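You operate a simulated robot arm through the tools that you are given. There is no shell and no other tool.

The job below is to be done with a simulated robot arm. You get a single attempt, and the scene is never put back.

## Task
Test the short white rack's yellow stripe egg at 10 N and put it in the cup the screen names.
Fine: in the cream press, once, and leave the press on; egg undamaged; steel slide out again, green knob left at 10 N. Set down upright: what you pick out.

The check looks at the end state, three seconds after you hand in, the way a careful person would. Anything else that was tipped, shoved, dropped, spilled or broken makes it a failure.

## Robot
A 7-joint arm with a two-finger parallel gripper, fixed in place. Base frame: the origin is at the foot of the arm, x ahead of it, y to its left, z up; the work surface is at about z = 0.808. Lengths are in m, angles in rad, forces in N, time in s.
With the tool pointing down near the work surface it reaches from about 0.26 to 0.64 m from the base axis. Its first joint turns from -2.897 to 2.897 rad. Payload 1.57 kg.
The tool frame sits at the grasp point between the pads (the TCP): z along the fingers, y along the line on which they close. The tips reach 0.03 m beyond it. The gripper opens to 0.08 m. The fingers are 0.017 m wide and 0.012 m thick; the gripper's body (0.04 by 0.082 m) begins 0.08 m behind the TCP.
Orientation is told as [roll, pitch, yaw] about the base's x, y, z axes, in that order, counted from this pose: with the fingers straight down and closing along the base's y, the tool's x points along the base's -x, its y along +y and its z along -z.

## Interface
- The arm moves only by the tool arm_command. Its argument "steps" is a list of rows, each a list of 6 numbers: the shift along the tool's x, y, z in units of 40 mm (1.0 is 40 mm), then the turn, a rotation vector about the tool's x, y, z in units of 8 degrees (1.0 is 8 degrees). In form: [[x, y, z, ax, ay, az], ...]. A call has 1 to 20 rows; each row shifts and turns the commanded pose from where the row before left it, along the tool's axes as they then stand. "fingers" is the gripper command, from -1 (fully open) to 1 (shut), values between in proportion, set as the call begins (left out, the last holds). A call with a number of a shift or a turn outside -1 to 1 is refused whole. Rows are played at 5 a second. More than 0.05 m and 0.15 rad between two rows, or a gripper value outside its range, and nothing of the call is played. Where a pose cannot be reached the arm comes as near as it can. A force on the tool above 40 N (or 10 N above the force at the start of the call, whichever is more), or a blocked arm, ends the call early, and 0.2 s more pass. Each finger travels about 0.072 m/s and halts on what it meets, pressing with about 38 N; the grip force reading is that of the motor and also rises with nothing between the fingers. The clock runs only during rows and for 0.2 s after the last one: add rows that do not move to give the fingers time. It gives the time, the measured TCP pose, the force on the tool (base axes), the opening and the grip force at its end, in the units of the frame above (readings bear some noise), with the torque about the TCP (base axes, N m) and any sound that the robot's microphone picked up, and new pictures: "show" is both (left out), scene, wrist or none.
- Cameras (640 x 400 px; columns grow to the right, rows downward): "scene" is fixed at [0.3985, 0.501, 1.3668]; the picture's right is [-0.96, -0.28, 0.00], its down [-0.13, 0.43, -0.89] and it looks along [0.25, -0.86, -0.45] (base axes); focal length 350 px, centre (320, 200). "wrist" rides on the gripper at [0.072, -0.007, -0.122] in the tool frame; the picture's right is [0.09, 1.00, 0.00], its down [-0.84, 0.08, -0.54] and it looks along [-0.54, 0.05, 0.84] (tool axes); focal length 238 px, centre (320, 200). There is no depth. A picture from a camera that has moved, and an enlarged one, comes with that camera's place and axes in the base frame and with its lens.
- move_column(by): slides the trunk up (or, below 0, down) by that many m; the arm rides with it, the base frame stays. It gives what a move gives, with no picture.
- zoom(camera, box): a new picture of the part [left, top, right, bottom] of that camera's present view, enlarged. It takes no simulated time.
- finish_job(): hands the job in; it is judged then, once.

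Places have to be worked out from the pictures, the camera data and where the tool is seen. Open the gripper and draw the arm clear of the work before you hand the job in, unless the task says otherwise.

The tools are called after "Request:" by a JSON object that holds its "fn" and its "kwargs". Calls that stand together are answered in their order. arm_command: Moves the arm, as the interface text tells. Its arguments: {"type":"object","properties":{"steps":{"type":"array","items":{"type":"array","items":{"type":"number"}}},"fingers":{"type":"number"},"show":{"type":"string","enum":["both","scene","wrist","none"]}},"required":["steps"]} The other tools are called the same way: move_column (by) slides the trunk up or down; zoom (camera, box) takes an enlarged picture of a part of a camera's view; finish_job () hands the job in.

At the start:

```text
clock: 0.0
eef_pos: [0.4116, -0.1198, 1.1853]
orientation: [0.0, 0.0, 0.0]
force: [0.0, 0.8, 0.2]
torque: [-0.01, 0.0, 0.01]
opening: 0.0802
gripper_force: 0.1
trunk travel left (down, up): [-0.6, 0.39]
```

scene: 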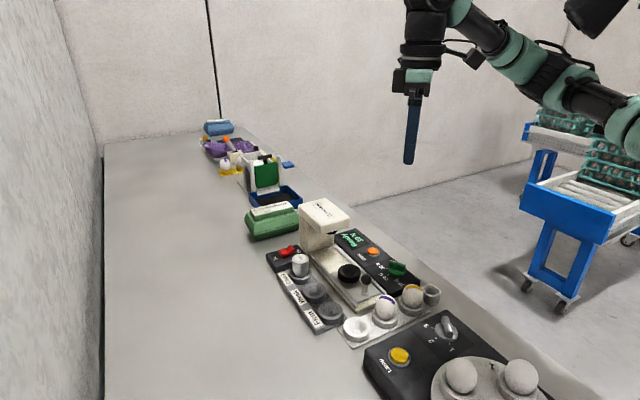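
wrist: 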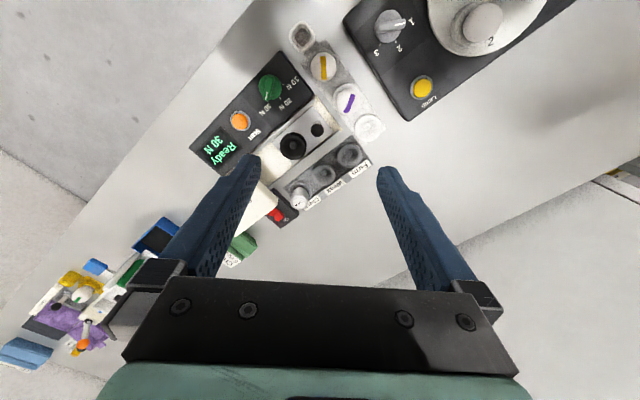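

I start by enlarging the views of the press area to identify the devices before moving anything.

Request:
{"fn": "zoom", "kwargs": {"camera": "scene", "box": [240, 190, 460, 350]}}

Request:
{"fn": "zoom", "kwargs": {"camera": "wrist", "box": [180, 20, 400, 220]}}

Request:
{"fn": "zoom", "kwargs": {"camera": "scene", "box": [360, 290, 560, 400]}}

Request:
{"fn": "zoom", "kwargs": {"camera": "scene", "box": [180, 110, 320, 220]}}

```text
2.50 times, centred on (350, 270) of scene
camera zoom: at [0.3985, 0.501, 1.3668], right [-0.96, -0.28, 0.0], down [-0.13, 0.43, -0.89], along [0.25, -0.86, -0.45], focal length 876 px, centre (245, 25)
```

zoom: 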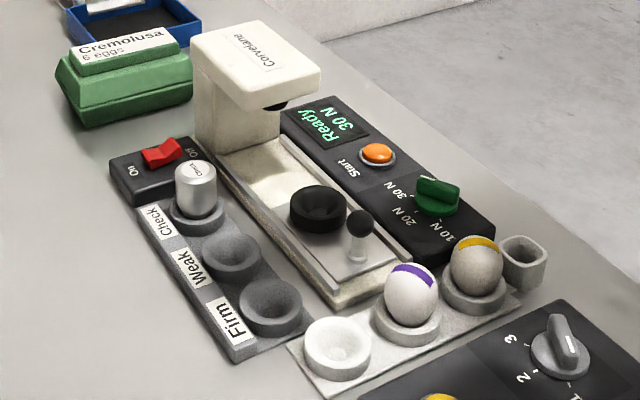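

```text
2.00 times, centred on (290, 120) of wrist
camera zoom: at [0.34, -0.1277, 1.3066], right [-0.09, 1.0, 0.0], down [0.84, 0.08, 0.54], along [0.54, 0.05, -0.84], focal length 477 px, centre (380, 360)
```

zoom: 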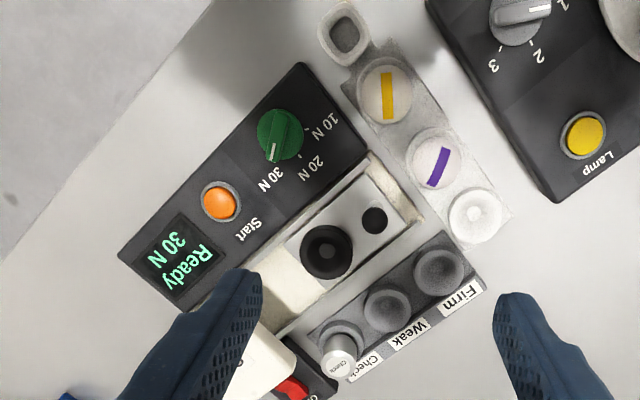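

```text
3.20 times, centred on (460, 345) of scene
camera zoom: at [0.3985, 0.501, 1.3668], right [-0.96, -0.28, 0.0], down [-0.13, 0.43, -0.89], along [0.25, -0.86, -0.45], focal length 1121 px, centre (-128, -264)
```

zoom: 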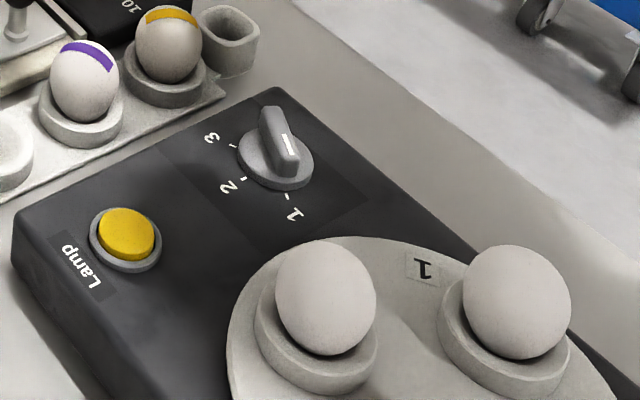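

```text
3.64 times, centred on (250, 165) of scene
camera zoom: at [0.3985, 0.501, 1.3668], right [-0.96, -0.28, 0.0], down [-0.13, 0.43, -0.89], along [0.25, -0.86, -0.45], focal length 1274 px, centre (574, 327)
```

zoom: 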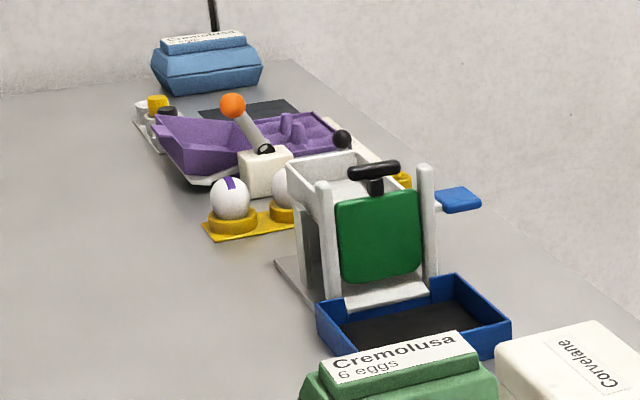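

The cream "Corvelane" press, its panel (knob at 30 N), the Check/Weak/Firm rack and the white rack with the purple and yellow stripe eggs are all around x 0.36–0.6, y −0.05 to −0.25. I move the arm back slightly at the same height to get a better overhead view.

Request:
{"fn": "arm_command", "kwargs": {"steps": [[0.5, -0.2, 0, 0, 0, 0], [0.5, -0.2, 0, 0, 0, 0], [0.5, -0.2, 0, 0, 0, 0], [0.5, -0.2, 0, 0, 0, 0], [0.5, -0.2, 0, 0, 0, 0], [0, 0, 0, 0, 0, 0]], "show": "both"}}

```text
clock: 1.4
eef_pos: [0.3119, -0.1603, 1.1838]
orientation: [0.0, 0.001, 0.0]
force: [-0.5, 0.5, -0.3]
torque: [0.01, -0.04, -0.01]
opening: 0.0801
gripper_force: 0.1
trunk travel left (down, up): [-0.6, 0.39]
camera wrist: at [0.2402, -0.1676, 1.3066], right [-0.09, 1.0, 0.0], down [0.84, 0.08, 0.54], along [0.54, 0.05, -0.84], focal length 238 px, centre (320, 200)
```

scene: 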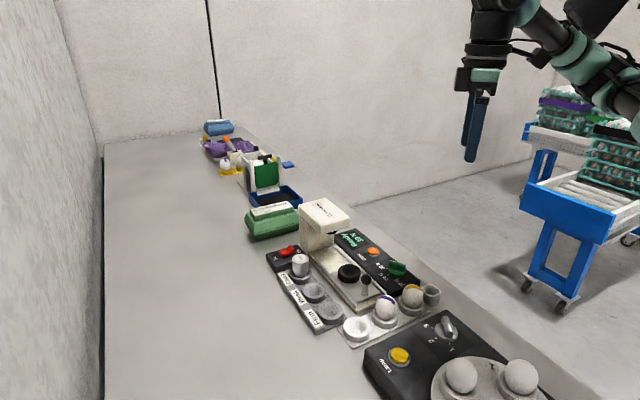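
wrist: 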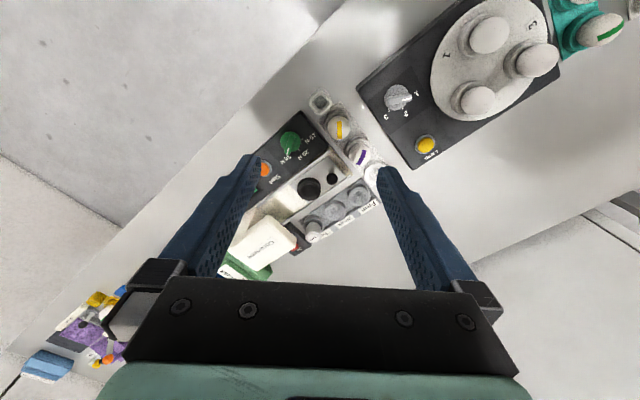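

Request:
{"fn": "zoom", "kwargs": {"camera": "wrist", "box": [210, 80, 400, 290]}}

Request:
{"fn": "zoom", "kwargs": {"camera": "wrist", "box": [240, 90, 340, 190]}}

Request:
{"fn": "zoom", "kwargs": {"camera": "wrist", "box": [290, 80, 400, 200]}}

Request:
{"fn": "zoom", "kwargs": {"camera": "scene", "box": [330, 220, 450, 320]}}

```text
1.90 times, centred on (305, 185) of wrist
camera zoom: at [0.2402, -0.1676, 1.3066], right [-0.09, 1.0, 0.0], down [0.84, 0.08, 0.54], along [0.54, 0.05, -0.84], focal length 454 px, centre (349, 229)
```

zoom: 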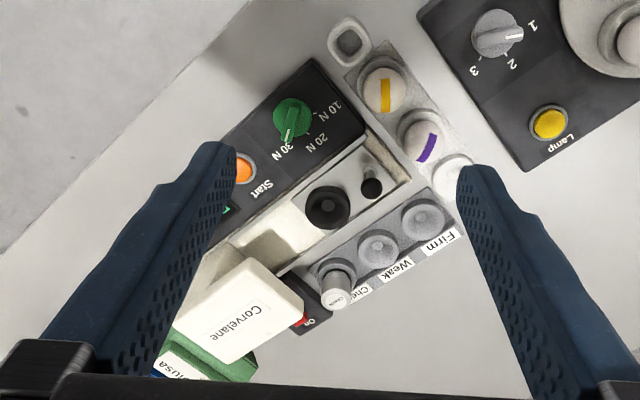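

```text
4.00 times, centred on (290, 140) of wrist
camera zoom: at [0.2402, -0.1676, 1.3066], right [-0.09, 1.0, 0.0], down [0.84, 0.08, 0.54], along [0.54, 0.05, -0.84], focal length 953 px, centre (440, 440)
```

zoom: 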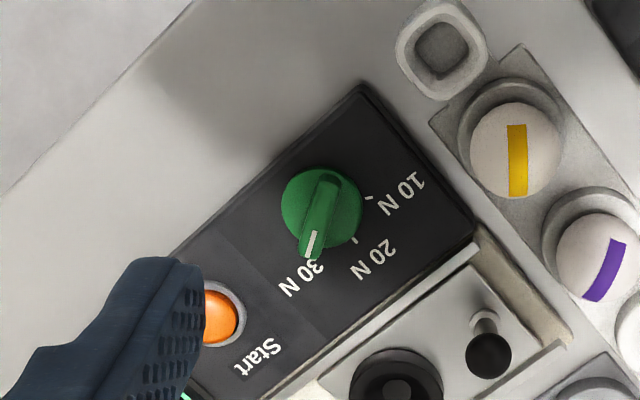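

```text
3.33 times, centred on (345, 140) of wrist
camera zoom: at [0.2402, -0.1676, 1.3066], right [-0.09, 1.0, 0.0], down [0.84, 0.08, 0.54], along [0.54, 0.05, -0.84], focal length 794 px, centre (237, 400)
```

zoom: 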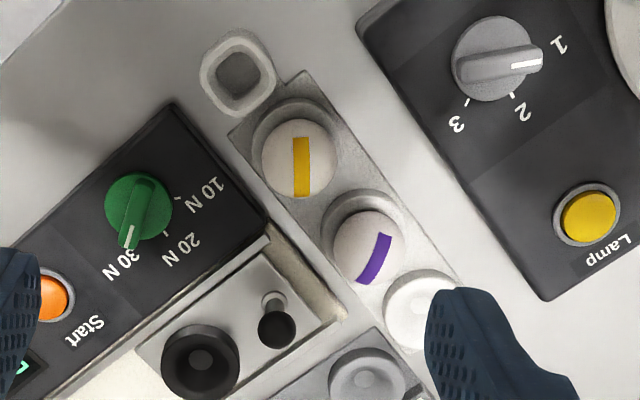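

```text
4.00 times, centred on (390, 270) of scene
camera zoom: at [0.3985, 0.501, 1.3668], right [-0.96, -0.28, 0.0], down [-0.13, 0.43, -0.89], along [0.25, -0.86, -0.45], focal length 1402 px, centre (40, -80)
```

zoom: 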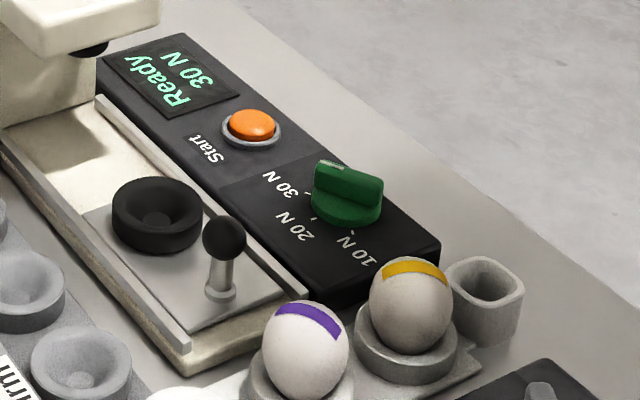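

Triangulating: green knob ≈ (0.411, −0.213), start button ≈ (0.476, −0.270), slide ball ≈ (0.473, −0.120, 0.858), black cup ≈ (0.518, −0.169), yellow egg ≈ (0.369, −0.119, 0.838). The knob's bar points about −14° at 30 N and the 10 N tick is at about +102°. I go above the knob with the tool turned to match the bar for a closer look.

Request:
{"fn": "arm_command", "kwargs": {"steps": [[-0.4125, -0.2208, 0.9, 0, 0, 0], [-0.4125, -0.2208, 0.9, 0, 0, 0], [-0.4125, -0.2208, 0.9, 0, 0, 0], [-0.4125, -0.2208, 0.9, 0, 0, 0], [-0.4125, -0.2208, 0.9, 0, 0, 0], [-0.4125, -0.2208, 0.9, 0, 0, 0], [0, 0, 0, 0, 0, 0.875], [0, 0, 0, 0, 0, 0.875], [0, 0, 0, 0, 0, 0]], "fingers": -0.2, "show": "both"}}

```text
clock: 3.4
eef_pos: [0.4113, -0.2121, 0.9668]
orientation: [0.0, -0.001, -0.244]
force: [1.0, 0.1, 0.1]
torque: [-0.01, 0.02, -0.02]
opening: 0.0476
gripper_force: 0.0
trunk travel left (down, up): [-0.6, 0.39]
camera wrist: at [0.3398, -0.2019, 1.0897], right [0.15, 0.99, 0.0], down [0.83, -0.13, 0.54], along [0.54, -0.08, -0.84], focal length 238 px, centre (320, 200)
```

scene: 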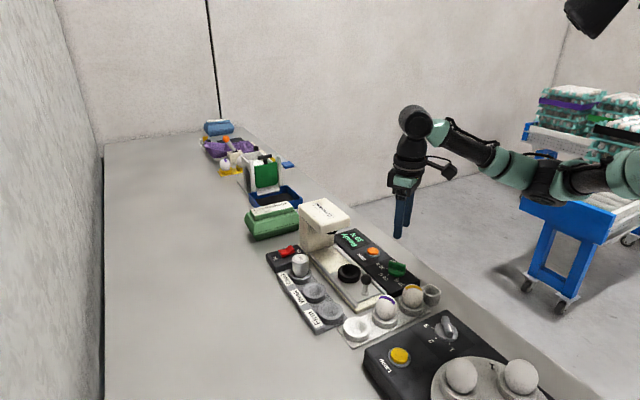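
wrist: 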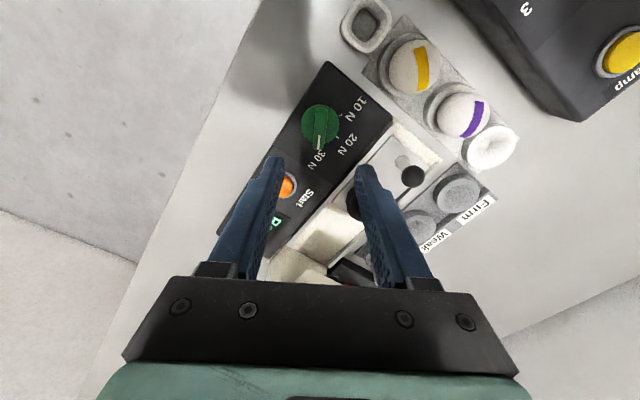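

The tool is above the knob with the bar roughly aligned. I enlarge the knob to refine its position and bar height.

Request:
{"fn": "zoom", "kwargs": {"camera": "wrist", "box": [270, 80, 390, 180]}}

Request:
{"fn": "zoom", "kwargs": {"camera": "wrist", "box": [330, 0, 530, 220]}}

Request:
{"fn": "zoom", "kwargs": {"camera": "scene", "box": [370, 250, 430, 300]}}

```text
4.00 times, centred on (330, 130) of wrist
camera zoom: at [0.3398, -0.2019, 1.0897], right [0.15, 0.99, 0.0], down [0.83, -0.13, 0.54], along [0.54, -0.08, -0.84], focal length 953 px, centre (280, 480)
```

zoom: 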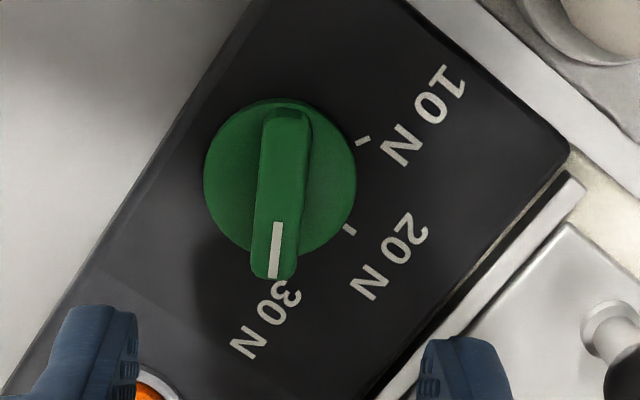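

```text
1.82 times, centred on (430, 110) of wrist
camera zoom: at [0.3398, -0.2019, 1.0897], right [0.15, 0.99, 0.0], down [0.83, -0.13, 0.54], along [0.54, -0.08, -0.84], focal length 433 px, centre (120, 364)
```

zoom: 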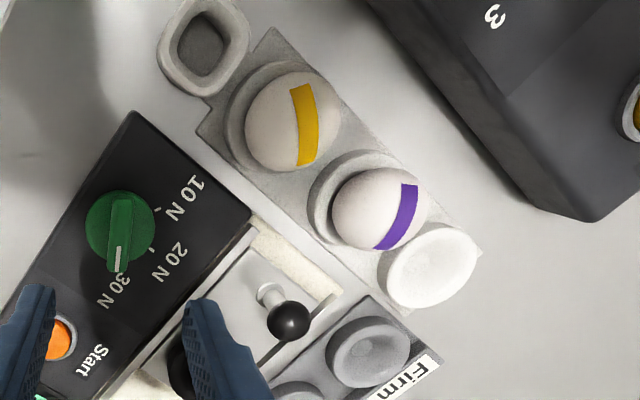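

```text
8.00 times, centred on (400, 275) of scene
camera zoom: at [0.3985, 0.501, 1.3668], right [-0.96, -0.28, 0.0], down [-0.13, 0.43, -0.89], along [0.25, -0.86, -0.45], focal length 2803 px, centre (-320, -400)
```

zoom: 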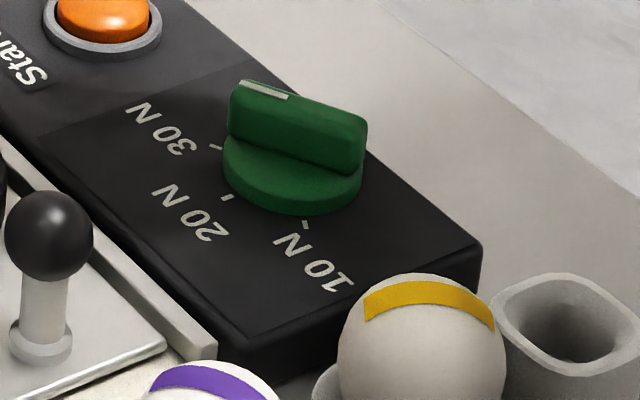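

The knob's bar is centred at about (0.410, −0.2125), top z ≈ 0.849, disc top ≈ 0.832. I narrow the fingers to about 30 mm and descend in two stages to straddle the bar with the tips just above the disc.

Request:
{"fn": "arm_command", "kwargs": {"steps": [[0.03, 0, 0, 0, 0, 0], [0, 0, 0.6, 0, 0, 0], [0, 0, 0.6, 0, 0, 0], [0, 0, 0.6, 0, 0, 0], [0, 0, 0.4, 0, 0, 0], [0, 0, 0, 0, 0, 0]], "fingers": 0.25, "show": "both"}}

```text
clock: 4.8
eef_pos: [0.4104, -0.2125, 0.8811]
orientation: [0.001, 0.0, -0.244]
force: [0.0, 0.0, 0.5]
torque: [0.0, 0.03, 0.01]
opening: 0.0298
gripper_force: 0.0
trunk travel left (down, up): [-0.6, 0.39]
camera wrist: at [0.3388, -0.2022, 1.0024], right [0.15, 0.99, 0.0], down [0.83, -0.13, 0.54], along [0.54, -0.08, -0.84], focal length 238 px, centre (320, 200)
```

scene: 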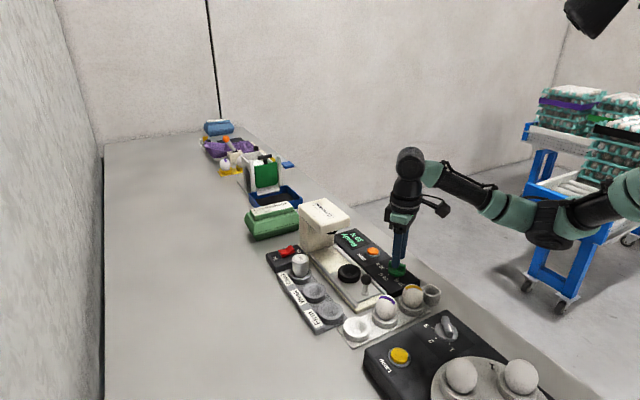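
wrist: 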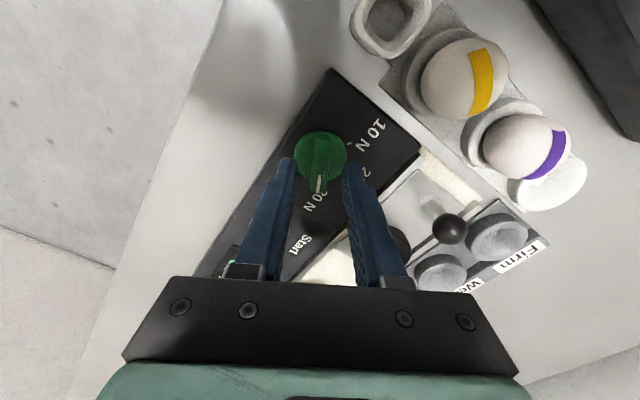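

Request:
{"fn": "zoom", "kwargs": {"camera": "wrist", "box": [270, 110, 370, 210]}}

Request:
{"fn": "zoom", "kwargs": {"camera": "scene", "box": [370, 240, 430, 300]}}

```text
4.00 times, centred on (320, 160) of wrist
camera zoom: at [0.3388, -0.2022, 1.0024], right [0.15, 0.99, 0.0], down [0.83, -0.13, 0.54], along [0.54, -0.08, -0.84], focal length 953 px, centre (320, 360)
```

zoom: 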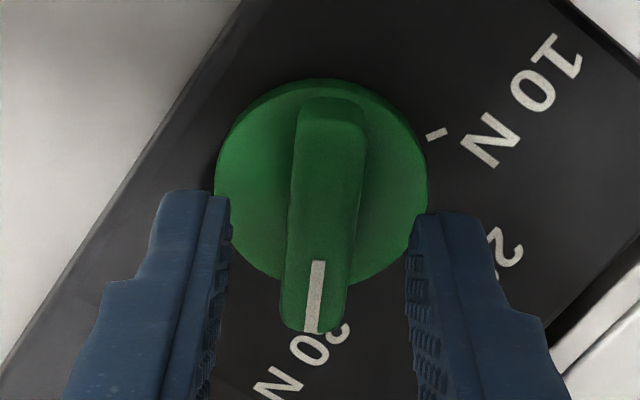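

```text
6.67 times, centred on (400, 270) of scene
camera zoom: at [0.3985, 0.501, 1.3668], right [-0.96, -0.28, 0.0], down [-0.13, 0.43, -0.89], along [0.25, -0.86, -0.45], focal length 2336 px, centre (-213, -267)
```

zoom: 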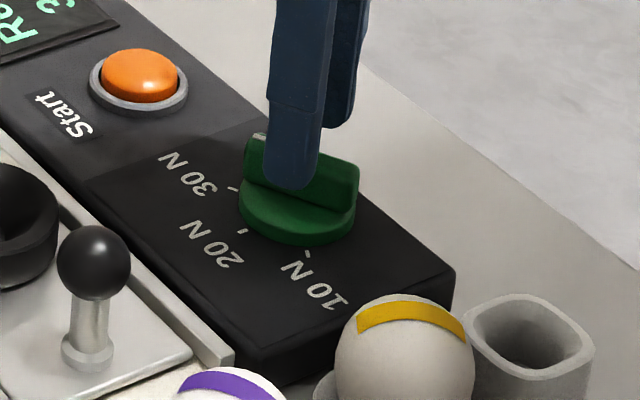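

The tips (z ≈ 0.851) straddle the bar just above its top. I lower 14 mm more and then close onto the bar in a separate call.

Request:
{"fn": "arm_command", "kwargs": {"steps": [[0, 0, 0.175, 0, 0, 0], [0, 0, 0.175, 0, 0, 0], [0, 0, 0, 0, 0, 0]], "fingers": 0.25, "show": "none"}}

Request:
{"fn": "arm_command", "kwargs": {"steps": [[0, 0, 0, 0, 0, 0], [0, 0, 0, 0, 0, 0], [0, 0, 0, 0, 0, 0]], "fingers": 0.78, "show": "both"}}

```text
clock: 5.6
eef_pos: [0.4092, -0.2125, 0.8661]
orientation: [-0.001, 0.0, -0.245]
force: [0.8, -0.1, 0.1]
torque: [0.03, 0.02, 0.0]
opening: 0.03
gripper_force: 0.1
trunk travel left (down, up): [-0.6, 0.39]
```

```text
clock: 6.4
eef_pos: [0.4098, -0.2131, 0.866]
orientation: [0.001, 0.0, -0.243]
force: [-0.1, 0.1, -1.1]
torque: [-0.05, -0.21, -0.05]
opening: 0.0125
gripper_force: 29.2
trunk travel left (down, up): [-0.6, 0.39]
camera wrist: at [0.3381, -0.2016, 0.9882], right [0.15, 0.99, 0.0], down [0.83, -0.13, 0.54], along [0.54, -0.08, -0.84], focal length 238 px, centre (320, 200)
```

scene: 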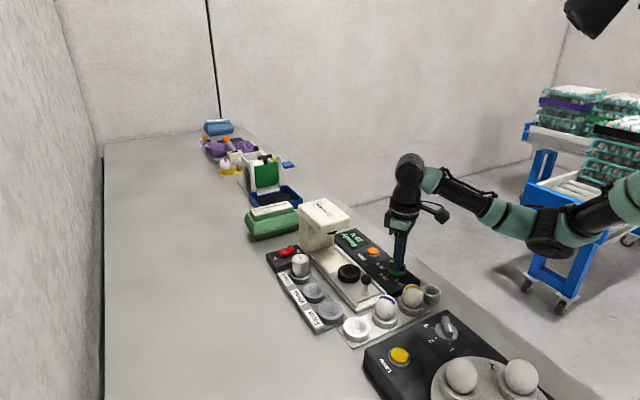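
wrist: 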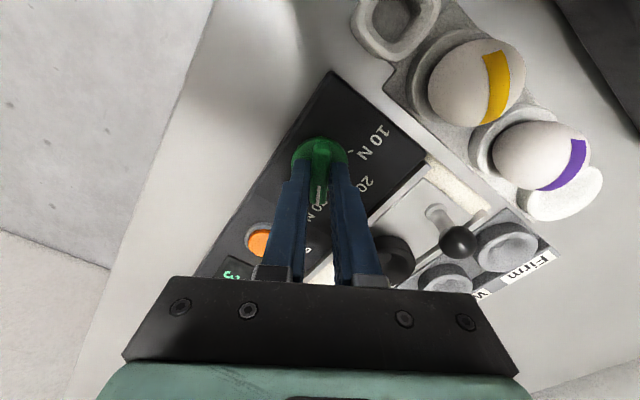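

The bar is gripped (12.5 mm wide; grip force appears to scale with position error). I turn the tool counter-clockwise as seen from above by 40° and check.

Request:
{"fn": "arm_command", "kwargs": {"steps": [[0, 0, 0, 0, 0, -0.8], [0, 0, 0, 0, 0, -0.8], [0, 0, 0, 0, 0, -0.8], [0, 0, 0, 0, 0, -0.8], [0, 0, 0, 0, 0, -0.8], [0, 0, 0, 0, 0, -0.8], [0, 0, 0, 0, 0, 0]], "show": "both"}}

```text
clock: 8.0
eef_pos: [0.41, -0.2139, 0.8659]
orientation: [-0.001, 0.0, 0.428]
force: [3.9, -1.0, -4.5]
torque: [-0.27, 0.26, -0.01]
opening: 0.0124
gripper_force: 29.8
trunk travel left (down, up): [-0.6, 0.39]
camera wrist: at [0.3468, -0.2497, 0.9882], right [-0.5, 0.87, 0.0], down [0.73, 0.42, 0.54], along [0.47, 0.27, -0.84], focal length 238 px, centre (320, 200)
```

scene: 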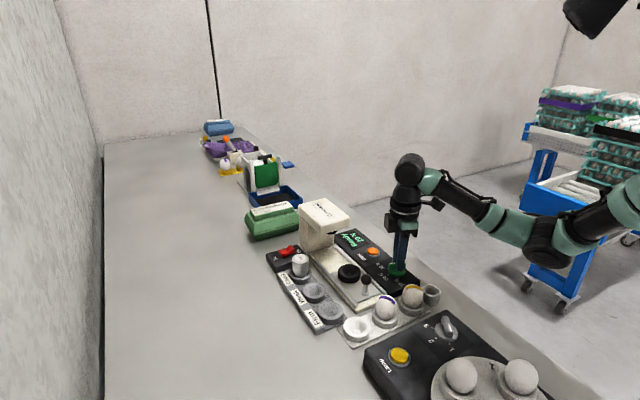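
wrist: 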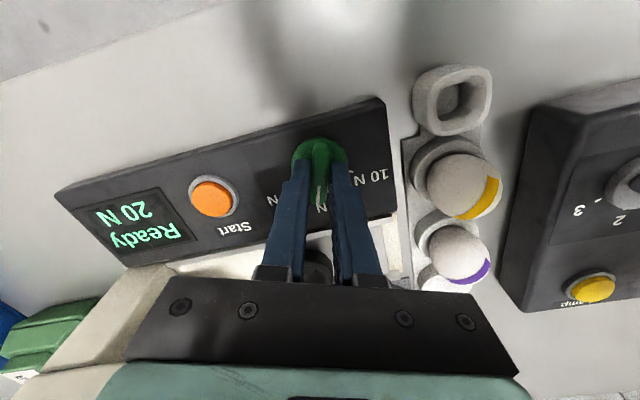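

The screen now reads 20 N, so the turn direction is right. I keep turning toward the 10 N tick.

Request:
{"fn": "arm_command", "kwargs": {"steps": [[0, 0, 0, 0, 0, -0.8], [0, 0, 0, 0, 0, -0.8], [0, 0, 0, 0, 0, -0.8], [0, 0, 0, 0, 0, -0.8], [0, 0, 0, 0, 0, -0.8], [0, 0, 0, 0, 0, -0.8], [0, 0, 0, 0, 0, 0]], "show": "both"}}

```text
clock: 9.6
eef_pos: [0.411, -0.2148, 0.8658]
orientation: [0.001, 0.002, 1.096]
force: [8.3, -14.7, -8.8]
torque: [0.17, -0.52, -0.03]
opening: 0.0123
gripper_force: 29.1
trunk travel left (down, up): [-0.6, 0.39]
camera wrist: at [0.3834, -0.2818, 0.9882], right [-0.93, 0.37, 0.0], down [0.31, 0.78, 0.54], along [0.2, 0.5, -0.84], focal length 238 px, centre (320, 200)
```

scene: 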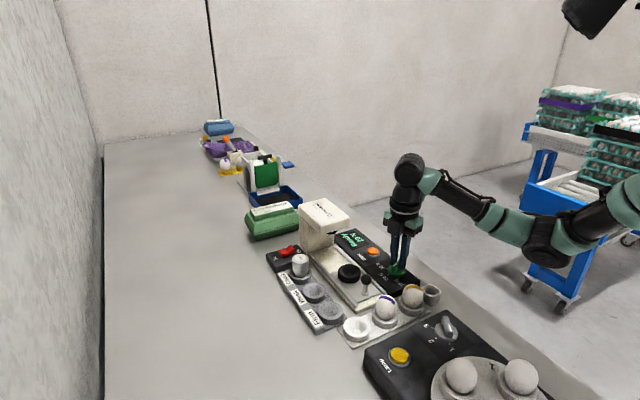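
wrist: 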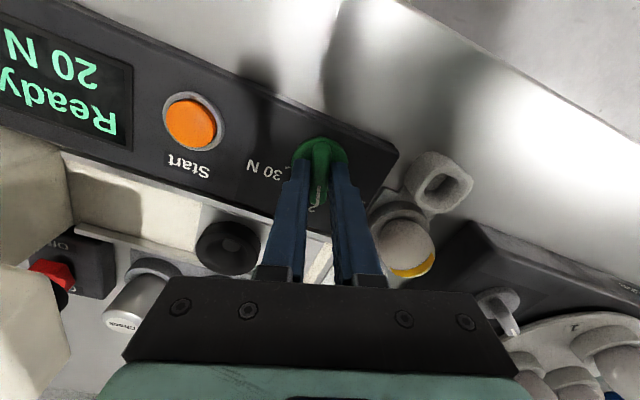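

Still 20 N at yaw 63°; a lateral load of about 15 N shows the tool axis is off the knob axis by a couple of mm. I ease the commanded position in the direction of that load while turning on to about 102°.

Request:
{"fn": "arm_command", "kwargs": {"steps": [[0.02, -0.05, 0, 0, 0, 0], [0, 0, 0, 0, 0, -0.8], [0, 0, 0, 0, 0, -0.8], [0, 0, 0, 0, 0, -0.8], [0, 0, 0, 0, 0, 0]], "show": "wrist"}}

```text
clock: 10.8
eef_pos: [0.411, -0.2142, 0.8665]
orientation: [-0.003, 0.001, 1.434]
force: [9.3, -3.0, 0.2]
torque: [-0.38, -0.13, -0.03]
opening: 0.0125
gripper_force: 29.2
trunk travel left (down, up): [-0.6, 0.39]
camera wrist: at [0.4076, -0.2873, 0.9882], right [-1.0, 0.04, 0.0], down [0.04, 0.84, 0.54], along [0.03, 0.54, -0.84], focal length 238 px, centre (320, 200)
```

wrist: 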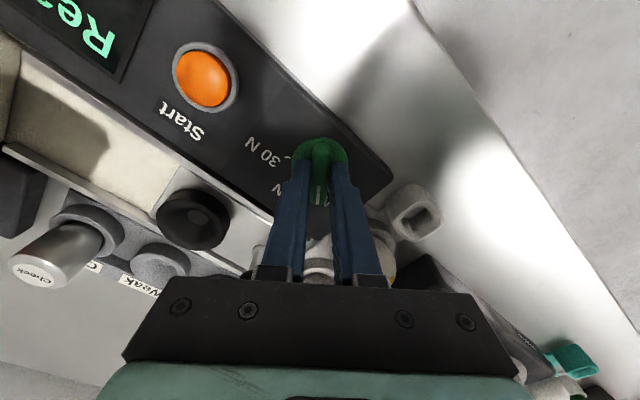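

Yaw is 82°. I turn another 20° and read the display from the scene camera.

Request:
{"fn": "arm_command", "kwargs": {"steps": [[0, -0.03, 0, 0, 0, -0.8], [0, 0, 0, 0, 0, -0.85], [0, 0, 0, 0, 0, -0.85], [0, 0, 0, 0, 0, 0]], "show": "both"}}

Request:
{"fn": "zoom", "kwargs": {"camera": "scene", "box": [320, 215, 430, 300]}}

```text
clock: 11.8
eef_pos: [0.4123, -0.2141, 0.8654]
orientation: [0.0, -0.002, 1.783]
force: [7.8, 2.6, 0.7]
torque: [0.03, -0.25, -0.02]
opening: 0.0125
gripper_force: 28.8
trunk travel left (down, up): [-0.6, 0.39]
camera wrist: at [0.4334, -0.2841, 0.9881], right [-0.95, -0.3, 0.0], down [-0.25, 0.8, 0.54], along [-0.16, 0.52, -0.84], focal length 238 px, centre (320, 200)
```

scene: 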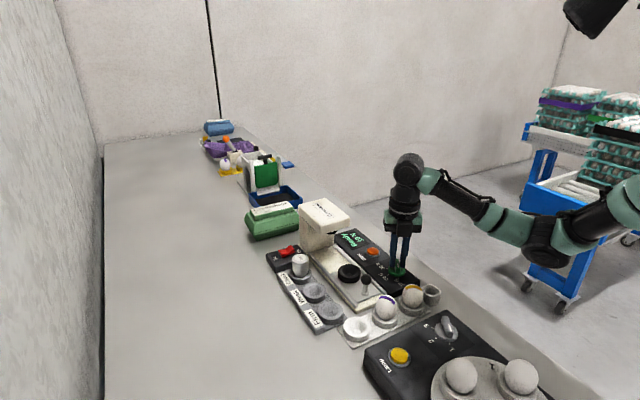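
wrist: 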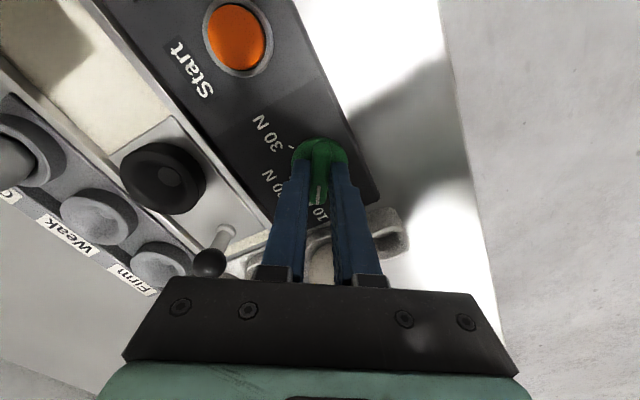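

```text
4.71 times, centred on (375, 258) of scene
camera zoom: at [0.3985, 0.501, 1.3668], right [-0.96, -0.28, 0.0], down [-0.13, 0.43, -0.89], along [0.25, -0.86, -0.45], focal length 1649 px, centre (61, -71)
```

zoom: 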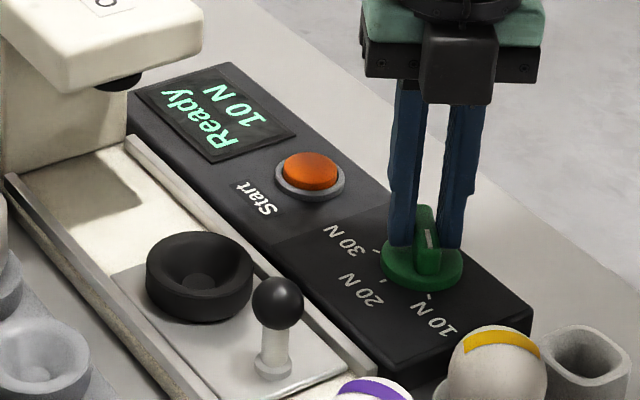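

The display reads "Ready 10 N" and the pointer faces the 10 N tick. I open the fingers to release and rise straight up.

Request:
{"fn": "arm_command", "kwargs": {"steps": [[0, 0, 0, 0, 0, 0], [0, 0, 0, 0, 0, 0], [0, 0, -0.3, 0, 0, 0], [0, 0, -0.6, 0, 0, 0], [0, 0, -0.8, 0, 0, 0], [0, 0, -0.8, 0, 0, 0], [0, 0, 0, 0, 0, 0]], "fingers": 0.2, "show": "both"}}

Request:
{"fn": "zoom", "kwargs": {"camera": "scene", "box": [320, 215, 430, 300]}}

Request:
{"fn": "zoom", "kwargs": {"camera": "wrist", "box": [230, 60, 430, 190]}}

```text
clock: 13.4
eef_pos: [0.4106, -0.2156, 0.9633]
orientation: [0.002, 0.0, 1.78]
force: [0.2, -0.4, 0.5]
torque: [0.01, 0.03, 0.0]
opening: 0.032
gripper_force: 0.0
trunk travel left (down, up): [-0.6, 0.39]
camera wrist: at [0.4323, -0.2852, 1.0867], right [-0.95, -0.3, 0.0], down [-0.25, 0.8, 0.54], along [-0.16, 0.52, -0.84], focal length 238 px, centre (320, 200)
```

scene: 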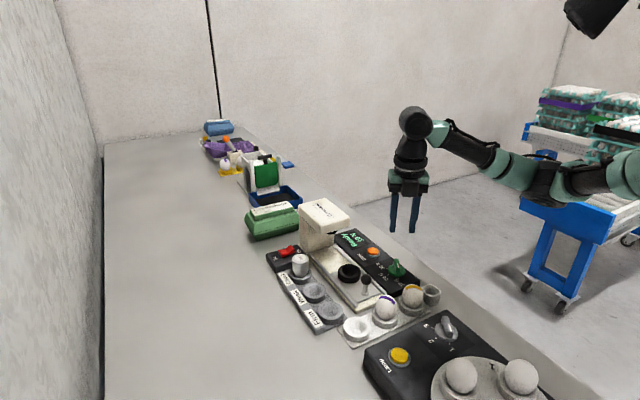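
wrist: 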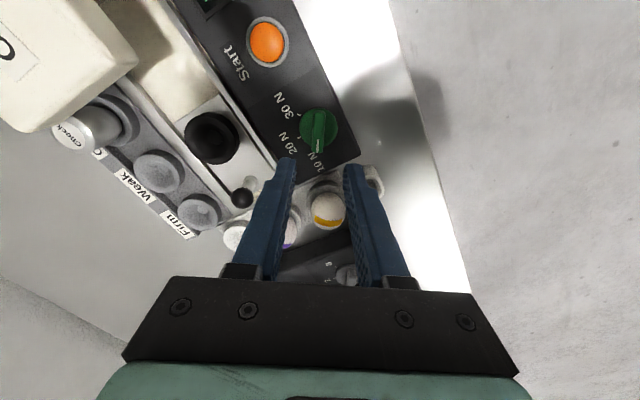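

```text
4.71 times, centred on (375, 258) of scene
camera zoom: at [0.3985, 0.501, 1.3668], right [-0.96, -0.28, 0.0], down [-0.13, 0.43, -0.89], along [0.25, -0.86, -0.45], focal length 1649 px, centre (61, -71)
```

zoom: 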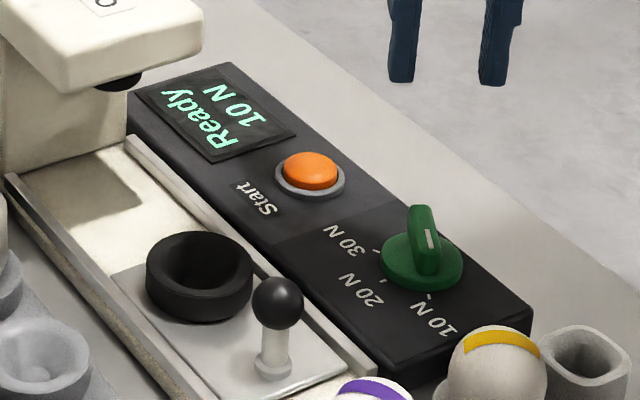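

```text
3.08 times, centred on (330, 125) of wrist
camera zoom: at [0.4323, -0.2852, 1.0867], right [-0.95, -0.3, 0.0], down [-0.25, 0.8, 0.54], along [-0.16, 0.52, -0.84], focal length 733 px, centre (289, 431)
```

zoom: 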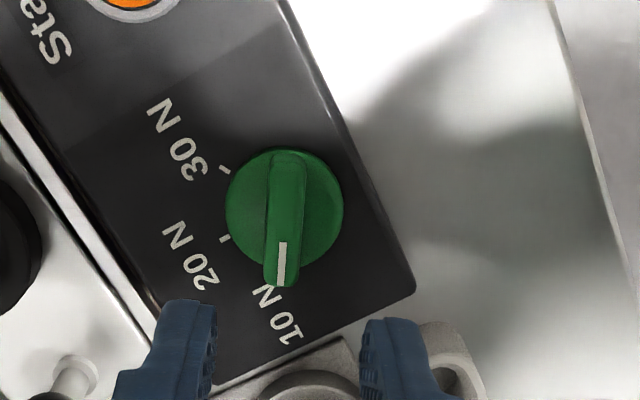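

The knob now stands at 10 N. Next I turn the tool to yaw 45° (fingers closing across the rack line) and move above the yellow stripe egg for a close look.

Request:
{"fn": "arm_command", "kwargs": {"steps": [[0, 0, 0, 0, 0, 0.89], [0, 0, 0, 0, 0, 0.89], [0, 0, 0, 0, 0, 0.89], [0, 0, 0, 0, 0, 0.89], [0, 0, 0, 0, 0, 0.89], [0, 0, 0, 0, 0, 0.89], [0, 0, 0, 0, 0, 0.89], [0, 0, 0, 0, 0, 0.89], [-0.324, 0.814, 0, 0, 0, 0], [-0.324, 0.814, 0, 0, 0, 0], [-0.324, 0.814, 0, 0, 0, 0], [0, 0, 0, 0, 0, 0]], "fingers": -0.75, "show": "both"}}

Request:
{"fn": "zoom", "kwargs": {"camera": "wrist", "box": [220, 50, 420, 200]}}

Request:
{"fn": "zoom", "kwargs": {"camera": "scene", "box": [340, 270, 450, 350]}}

```text
clock: 16.0
eef_pos: [0.3697, -0.1156, 0.9673]
orientation: [0.0, -0.001, 0.785]
force: [-0.5, 0.3, 0.5]
torque: [-0.02, -0.03, 0.02]
opening: 0.0702
gripper_force: 0.1
trunk travel left (down, up): [-0.6, 0.39]
camera wrist: at [0.3243, -0.1719, 1.0898], right [-0.77, 0.64, 0.0], down [0.54, 0.65, 0.54], along [0.35, 0.42, -0.84], focal length 238 px, centre (320, 200)
```

scene: 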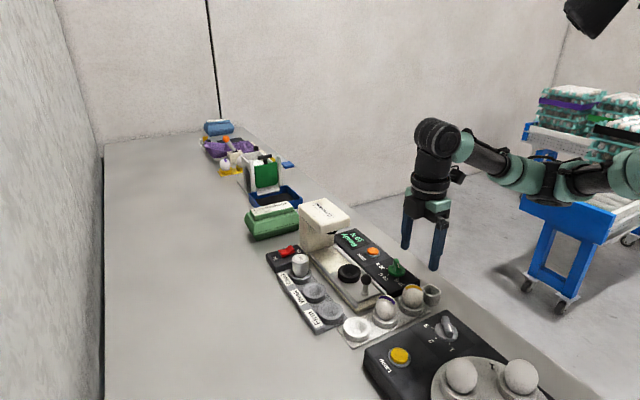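
wrist: 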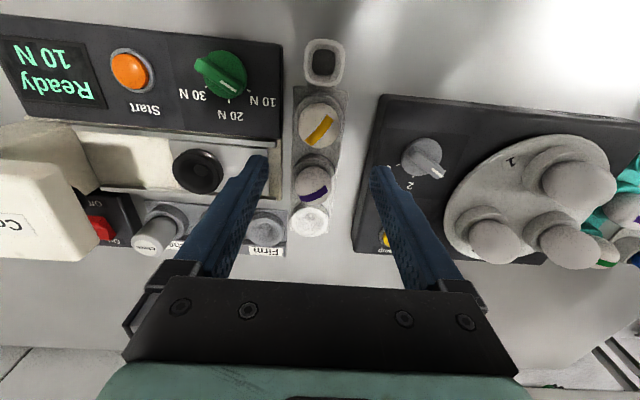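

```text
2.67 times, centred on (320, 125) of wrist
camera zoom: at [0.3243, -0.1719, 1.0898], right [-0.77, 0.64, 0.0], down [0.54, 0.65, 0.54], along [0.35, 0.42, -0.84], focal length 636 px, centre (320, 400)
```

zoom: 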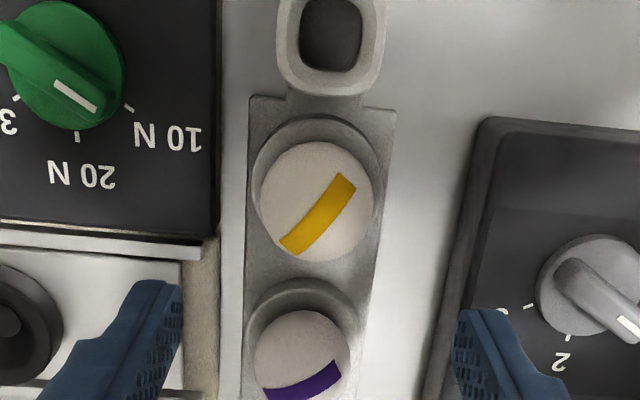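

```text
5.00 times, centred on (395, 310) of scene
camera zoom: at [0.3985, 0.501, 1.3668], right [-0.96, -0.28, 0.0], down [-0.13, 0.43, -0.89], along [0.25, -0.86, -0.45], focal length 1752 px, centre (-55, -350)
```

zoom: 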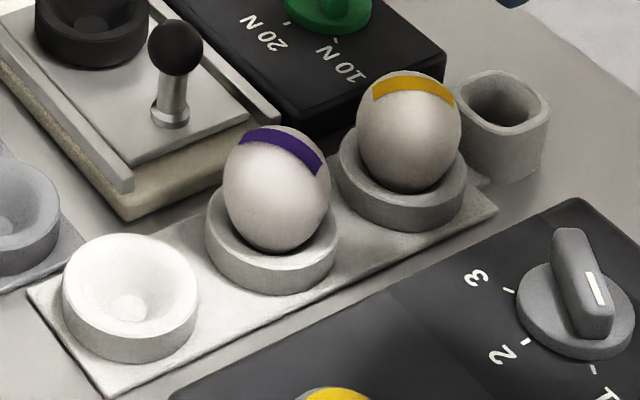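

The egg is about 44–45 mm wide, centred near (0.369, −0.120, 0.842), with its cup rim about z 0.826. I descend with the fingers opened to about 62 mm to just above the egg top and check the centring.

Request:
{"fn": "arm_command", "kwargs": {"steps": [[0.09, -0.065, 0, 0, 0, 0], [0, 0, 0.5, 0, 0, 0], [0, 0, 0.5, 0, 0, 0], [0, 0, 0.5, 0, 0, 0], [0, 0, 0, 0, 0, 0]], "fingers": -0.55, "show": "both"}}

Request:
{"fn": "zoom", "kwargs": {"camera": "wrist", "box": [230, 70, 410, 220]}}

Request:
{"fn": "zoom", "kwargs": {"camera": "scene", "box": [360, 220, 460, 320]}}

```text
clock: 17.2
eef_pos: [0.37, -0.1235, 0.908]
orientation: [-0.001, 0.001, 0.786]
force: [0.3, 0.2, 0.3]
torque: [0.0, -0.01, 0.02]
opening: 0.0619
gripper_force: 0.1
trunk travel left (down, up): [-0.6, 0.39]
camera wrist: at [0.3241, -0.1803, 1.0282], right [-0.77, 0.64, 0.0], down [0.54, 0.65, 0.54], along [0.35, 0.42, -0.84], focal length 238 px, centre (320, 200)
```

scene: 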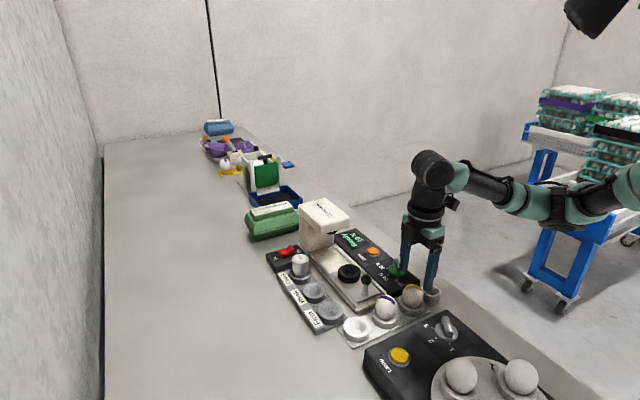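
wrist: 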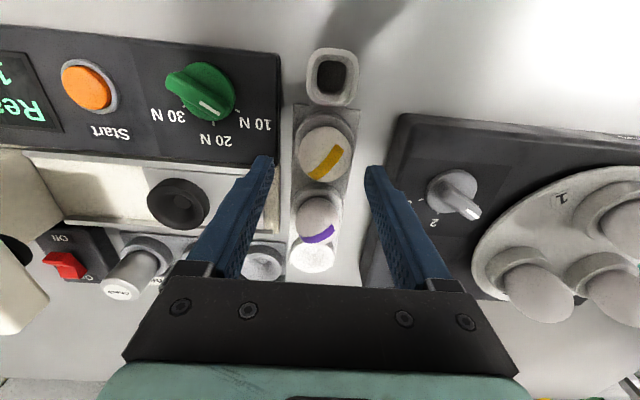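

```text
2.67 times, centred on (320, 145) of wrist
camera zoom: at [0.3241, -0.1803, 1.0282], right [-0.77, 0.64, 0.0], down [0.54, 0.65, 0.54], along [0.35, 0.42, -0.84], focal length 636 px, centre (320, 347)
```

zoom: 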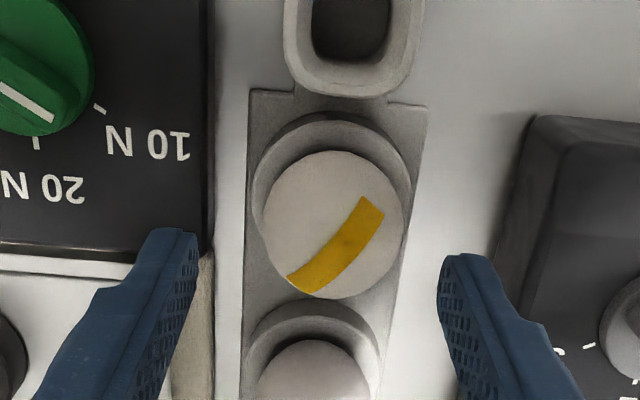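

```text
4.00 times, centred on (410, 270) of scene
camera zoom: at [0.3985, 0.501, 1.3668], right [-0.96, -0.28, 0.0], down [-0.13, 0.43, -0.89], along [0.25, -0.86, -0.45], focal length 1402 px, centre (-40, -80)
```

zoom: 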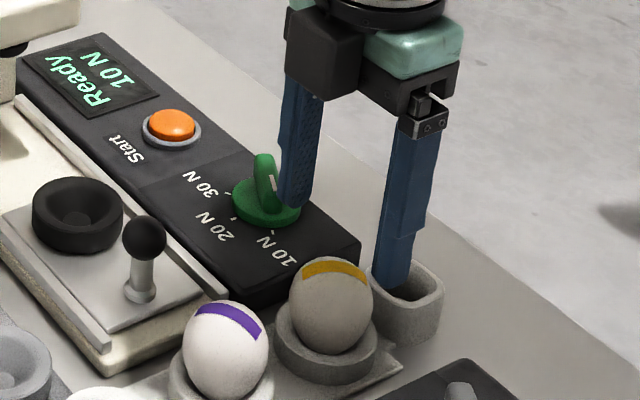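

The egg centre computes to (0.369, −0.120); the tool sits about 3.5 mm off in y. I correct that and then go down so the tips are at about z 0.835, just above the cup rim.

Request:
{"fn": "arm_command", "kwargs": {"steps": [[-0.045, 0.08, 0, 0, 0, 0], [0, 0, 0, 0, 0, 0], [0, 0, 0.35, 0, 0, 0], [0, 0, 0.35, 0, 0, 0], [0, 0, 0.35, 0, 0, 0], [0, 0, 0, 0, 0, 0], [0, 0, 0, 0, 0, 0]], "show": "both"}}

Request:
{"fn": "zoom", "kwargs": {"camera": "wrist", "box": [230, 90, 410, 240]}}

Request:
{"fn": "zoom", "kwargs": {"camera": "scene", "box": [360, 240, 460, 330]}}

```text
clock: 18.8
eef_pos: [0.3683, -0.1204, 0.8623]
orientation: [-0.001, 0.0, 0.787]
force: [-0.4, 0.6, -0.4]
torque: [0.01, -0.01, -0.01]
opening: 0.0618
gripper_force: 0.0
trunk travel left (down, up): [-0.6, 0.39]
camera wrist: at [0.3235, -0.1761, 0.9852], right [-0.77, 0.64, 0.0], down [0.54, 0.65, 0.54], along [0.35, 0.42, -0.84], focal length 238 px, centre (320, 200)
```

scene: 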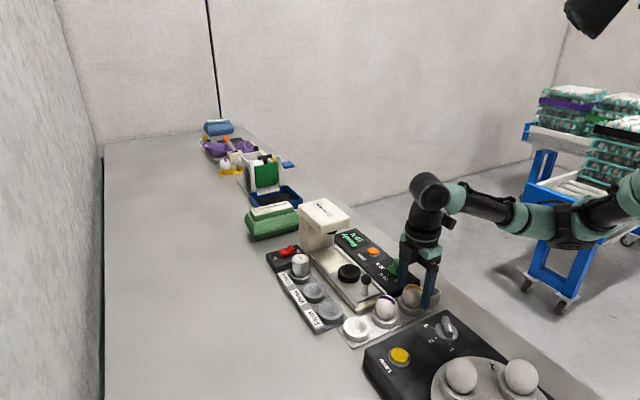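
wrist: 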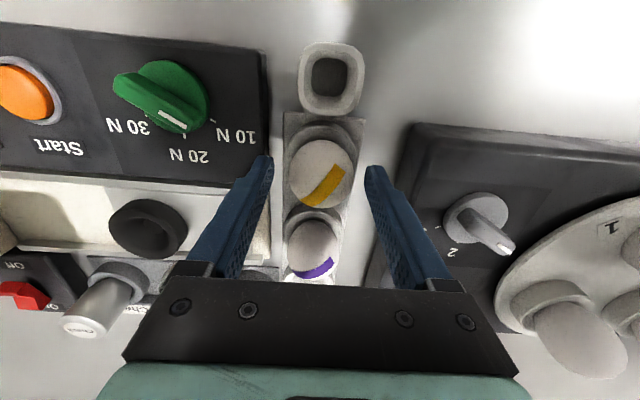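

```text
2.67 times, centred on (320, 165) of wrist
camera zoom: at [0.3235, -0.1761, 0.9852], right [-0.77, 0.64, 0.0], down [0.54, 0.65, 0.54], along [0.35, 0.42, -0.84], focal length 636 px, centre (320, 293)
```

zoom: 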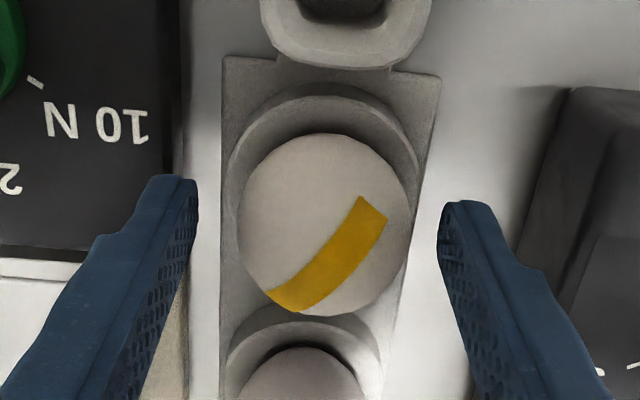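

```text
4.44 times, centred on (410, 285) of scene
camera zoom: at [0.3985, 0.501, 1.3668], right [-0.96, -0.28, 0.0], down [-0.13, 0.43, -0.89], along [0.25, -0.86, -0.45], focal length 1557 px, centre (-80, -178)
```

zoom: 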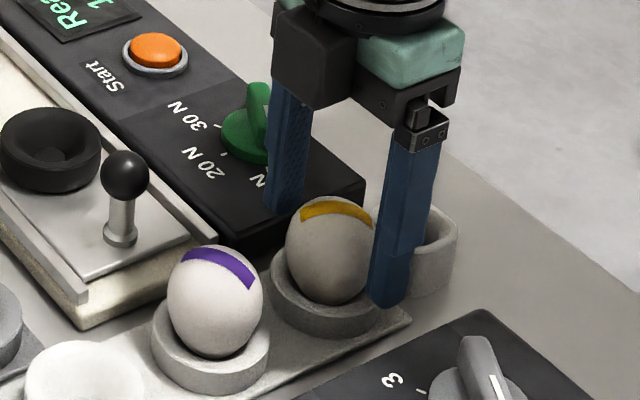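

The egg is centred between the fingers with the tips just above the cup rim. I close gently in small increments, watching the grip force, starting at 46 mm.

Request:
{"fn": "arm_command", "kwargs": {"steps": [[0, 0, 0, 0, 0, 0], [0, 0, 0, 0, 0, 0]], "fingers": -0.15, "show": "none"}}

Request:
{"fn": "arm_command", "kwargs": {"steps": [[0, 0, 0, 0, 0, 0], [0, 0, 0, 0, 0, 0]], "fingers": -0.125, "show": "none"}}

```text
clock: 19.4
eef_pos: [0.3696, -0.1196, 0.8629]
orientation: [0.0, 0.0, 0.785]
force: [0.3, 0.3, 0.6]
torque: [0.01, -0.01, -0.01]
opening: 0.0462
gripper_force: 0.0
trunk travel left (down, up): [-0.6, 0.39]
```

```text
clock: 20.0
eef_pos: [0.3695, -0.1195, 0.8631]
orientation: [0.001, 0.002, 0.788]
force: [-1.4, 0.1, -0.3]
torque: [0.03, 0.01, 0.03]
opening: 0.0455
gripper_force: 0.3
trunk travel left (down, up): [-0.6, 0.39]
```

No contact force yet at 45 mm. I continue closing in about 1 mm steps.

Request:
{"fn": "arm_command", "kwargs": {"steps": [[0, 0, 0, 0, 0, 0], [0, 0, 0, 0, 0, 0]], "fingers": -0.11, "show": "none"}}

```text
clock: 20.6
eef_pos: [0.3709, -0.1195, 0.8631]
orientation: [0.001, 0.002, 0.785]
force: [-0.2, 0.4, -0.4]
torque: [0.04, 0.04, 0.03]
opening: 0.0453
gripper_force: 0.7
trunk travel left (down, up): [-0.6, 0.39]
```

Request:
{"fn": "arm_command", "kwargs": {"steps": [[0, 0, 0, 0, 0, 0], [0, 0, 0, 0, 0, 0]], "fingers": -0.09, "show": "wrist"}}

Request:
{"fn": "zoom", "kwargs": {"camera": "wrist", "box": [230, 90, 410, 240]}}

Request:
{"fn": "zoom", "kwargs": {"camera": "scene", "box": [360, 240, 460, 330]}}

```text
clock: 21.2
eef_pos: [0.3696, -0.12, 0.8625]
orientation: [-0.001, 0.001, 0.784]
force: [-1.2, 1.9, 0.3]
torque: [0.05, 0.03, -0.02]
opening: 0.0448
gripper_force: 1.0
trunk travel left (down, up): [-0.6, 0.39]
camera wrist: at [0.3234, -0.176, 0.9854], right [-0.77, 0.64, 0.0], down [0.54, 0.65, 0.54], along [0.35, 0.42, -0.84], focal length 238 px, centre (320, 200)
```

wrist: 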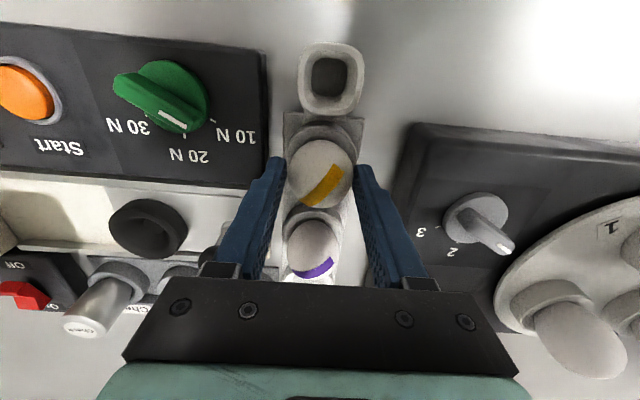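

```text
2.67 times, centred on (320, 165) of wrist
camera zoom: at [0.3234, -0.176, 0.9854], right [-0.77, 0.64, 0.0], down [0.54, 0.65, 0.54], along [0.35, 0.42, -0.84], focal length 636 px, centre (320, 293)
```

zoom: 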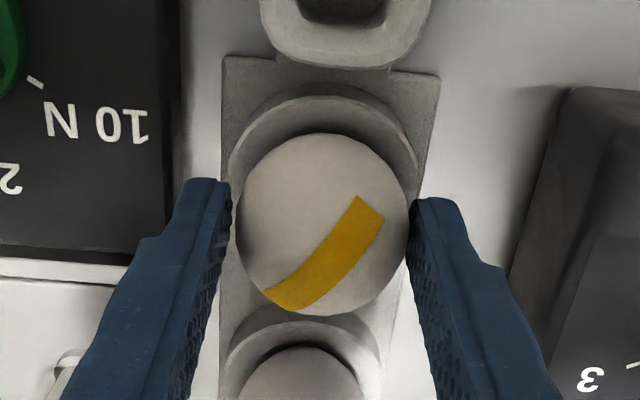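

```text
4.44 times, centred on (410, 285) of scene
camera zoom: at [0.3985, 0.501, 1.3668], right [-0.96, -0.28, 0.0], down [-0.13, 0.43, -0.89], along [0.25, -0.86, -0.45], focal length 1557 px, centre (-80, -178)
```

zoom: 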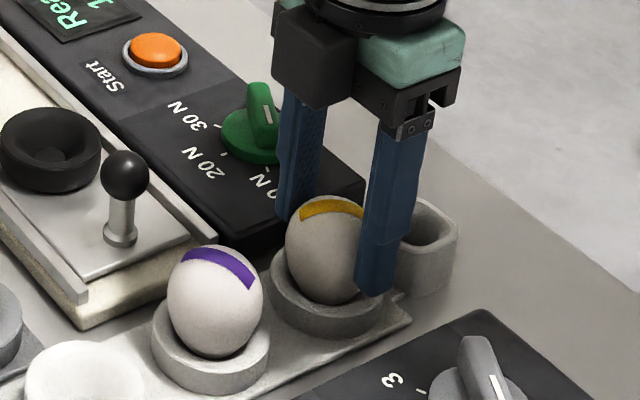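

The right finger touches first, with about 1 mm gap left. I shift the tool 0.6 mm toward it and keep closing gently.

Request:
{"fn": "arm_command", "kwargs": {"steps": [[0, 0.015, 0, 0, 0, 0], [0, 0, 0, 0, 0, 0], [0, 0, 0, 0, 0, 0]], "fingers": -0.07, "show": "none"}}

Request:
{"fn": "arm_command", "kwargs": {"steps": [[0, 0, 0, 0, 0, 0], [0, 0, 0, 0, 0, 0]], "fingers": -0.055, "show": "none"}}

```text
clock: 22.0
eef_pos: [0.3697, -0.1197, 0.8624]
orientation: [0.0, 0.0, 0.785]
force: [1.0, -0.6, 0.8]
torque: [-0.04, -0.02, 0.03]
opening: 0.0436
gripper_force: 0.4
trunk travel left (down, up): [-0.6, 0.39]
```

```text
clock: 22.6
eef_pos: [0.3689, -0.1188, 0.8632]
orientation: [0.0, -0.001, 0.785]
force: [0.4, -2.1, 0.2]
torque: [-0.05, -0.03, -0.01]
opening: 0.043
gripper_force: 8.1
trunk travel left (down, up): [-0.6, 0.39]
```

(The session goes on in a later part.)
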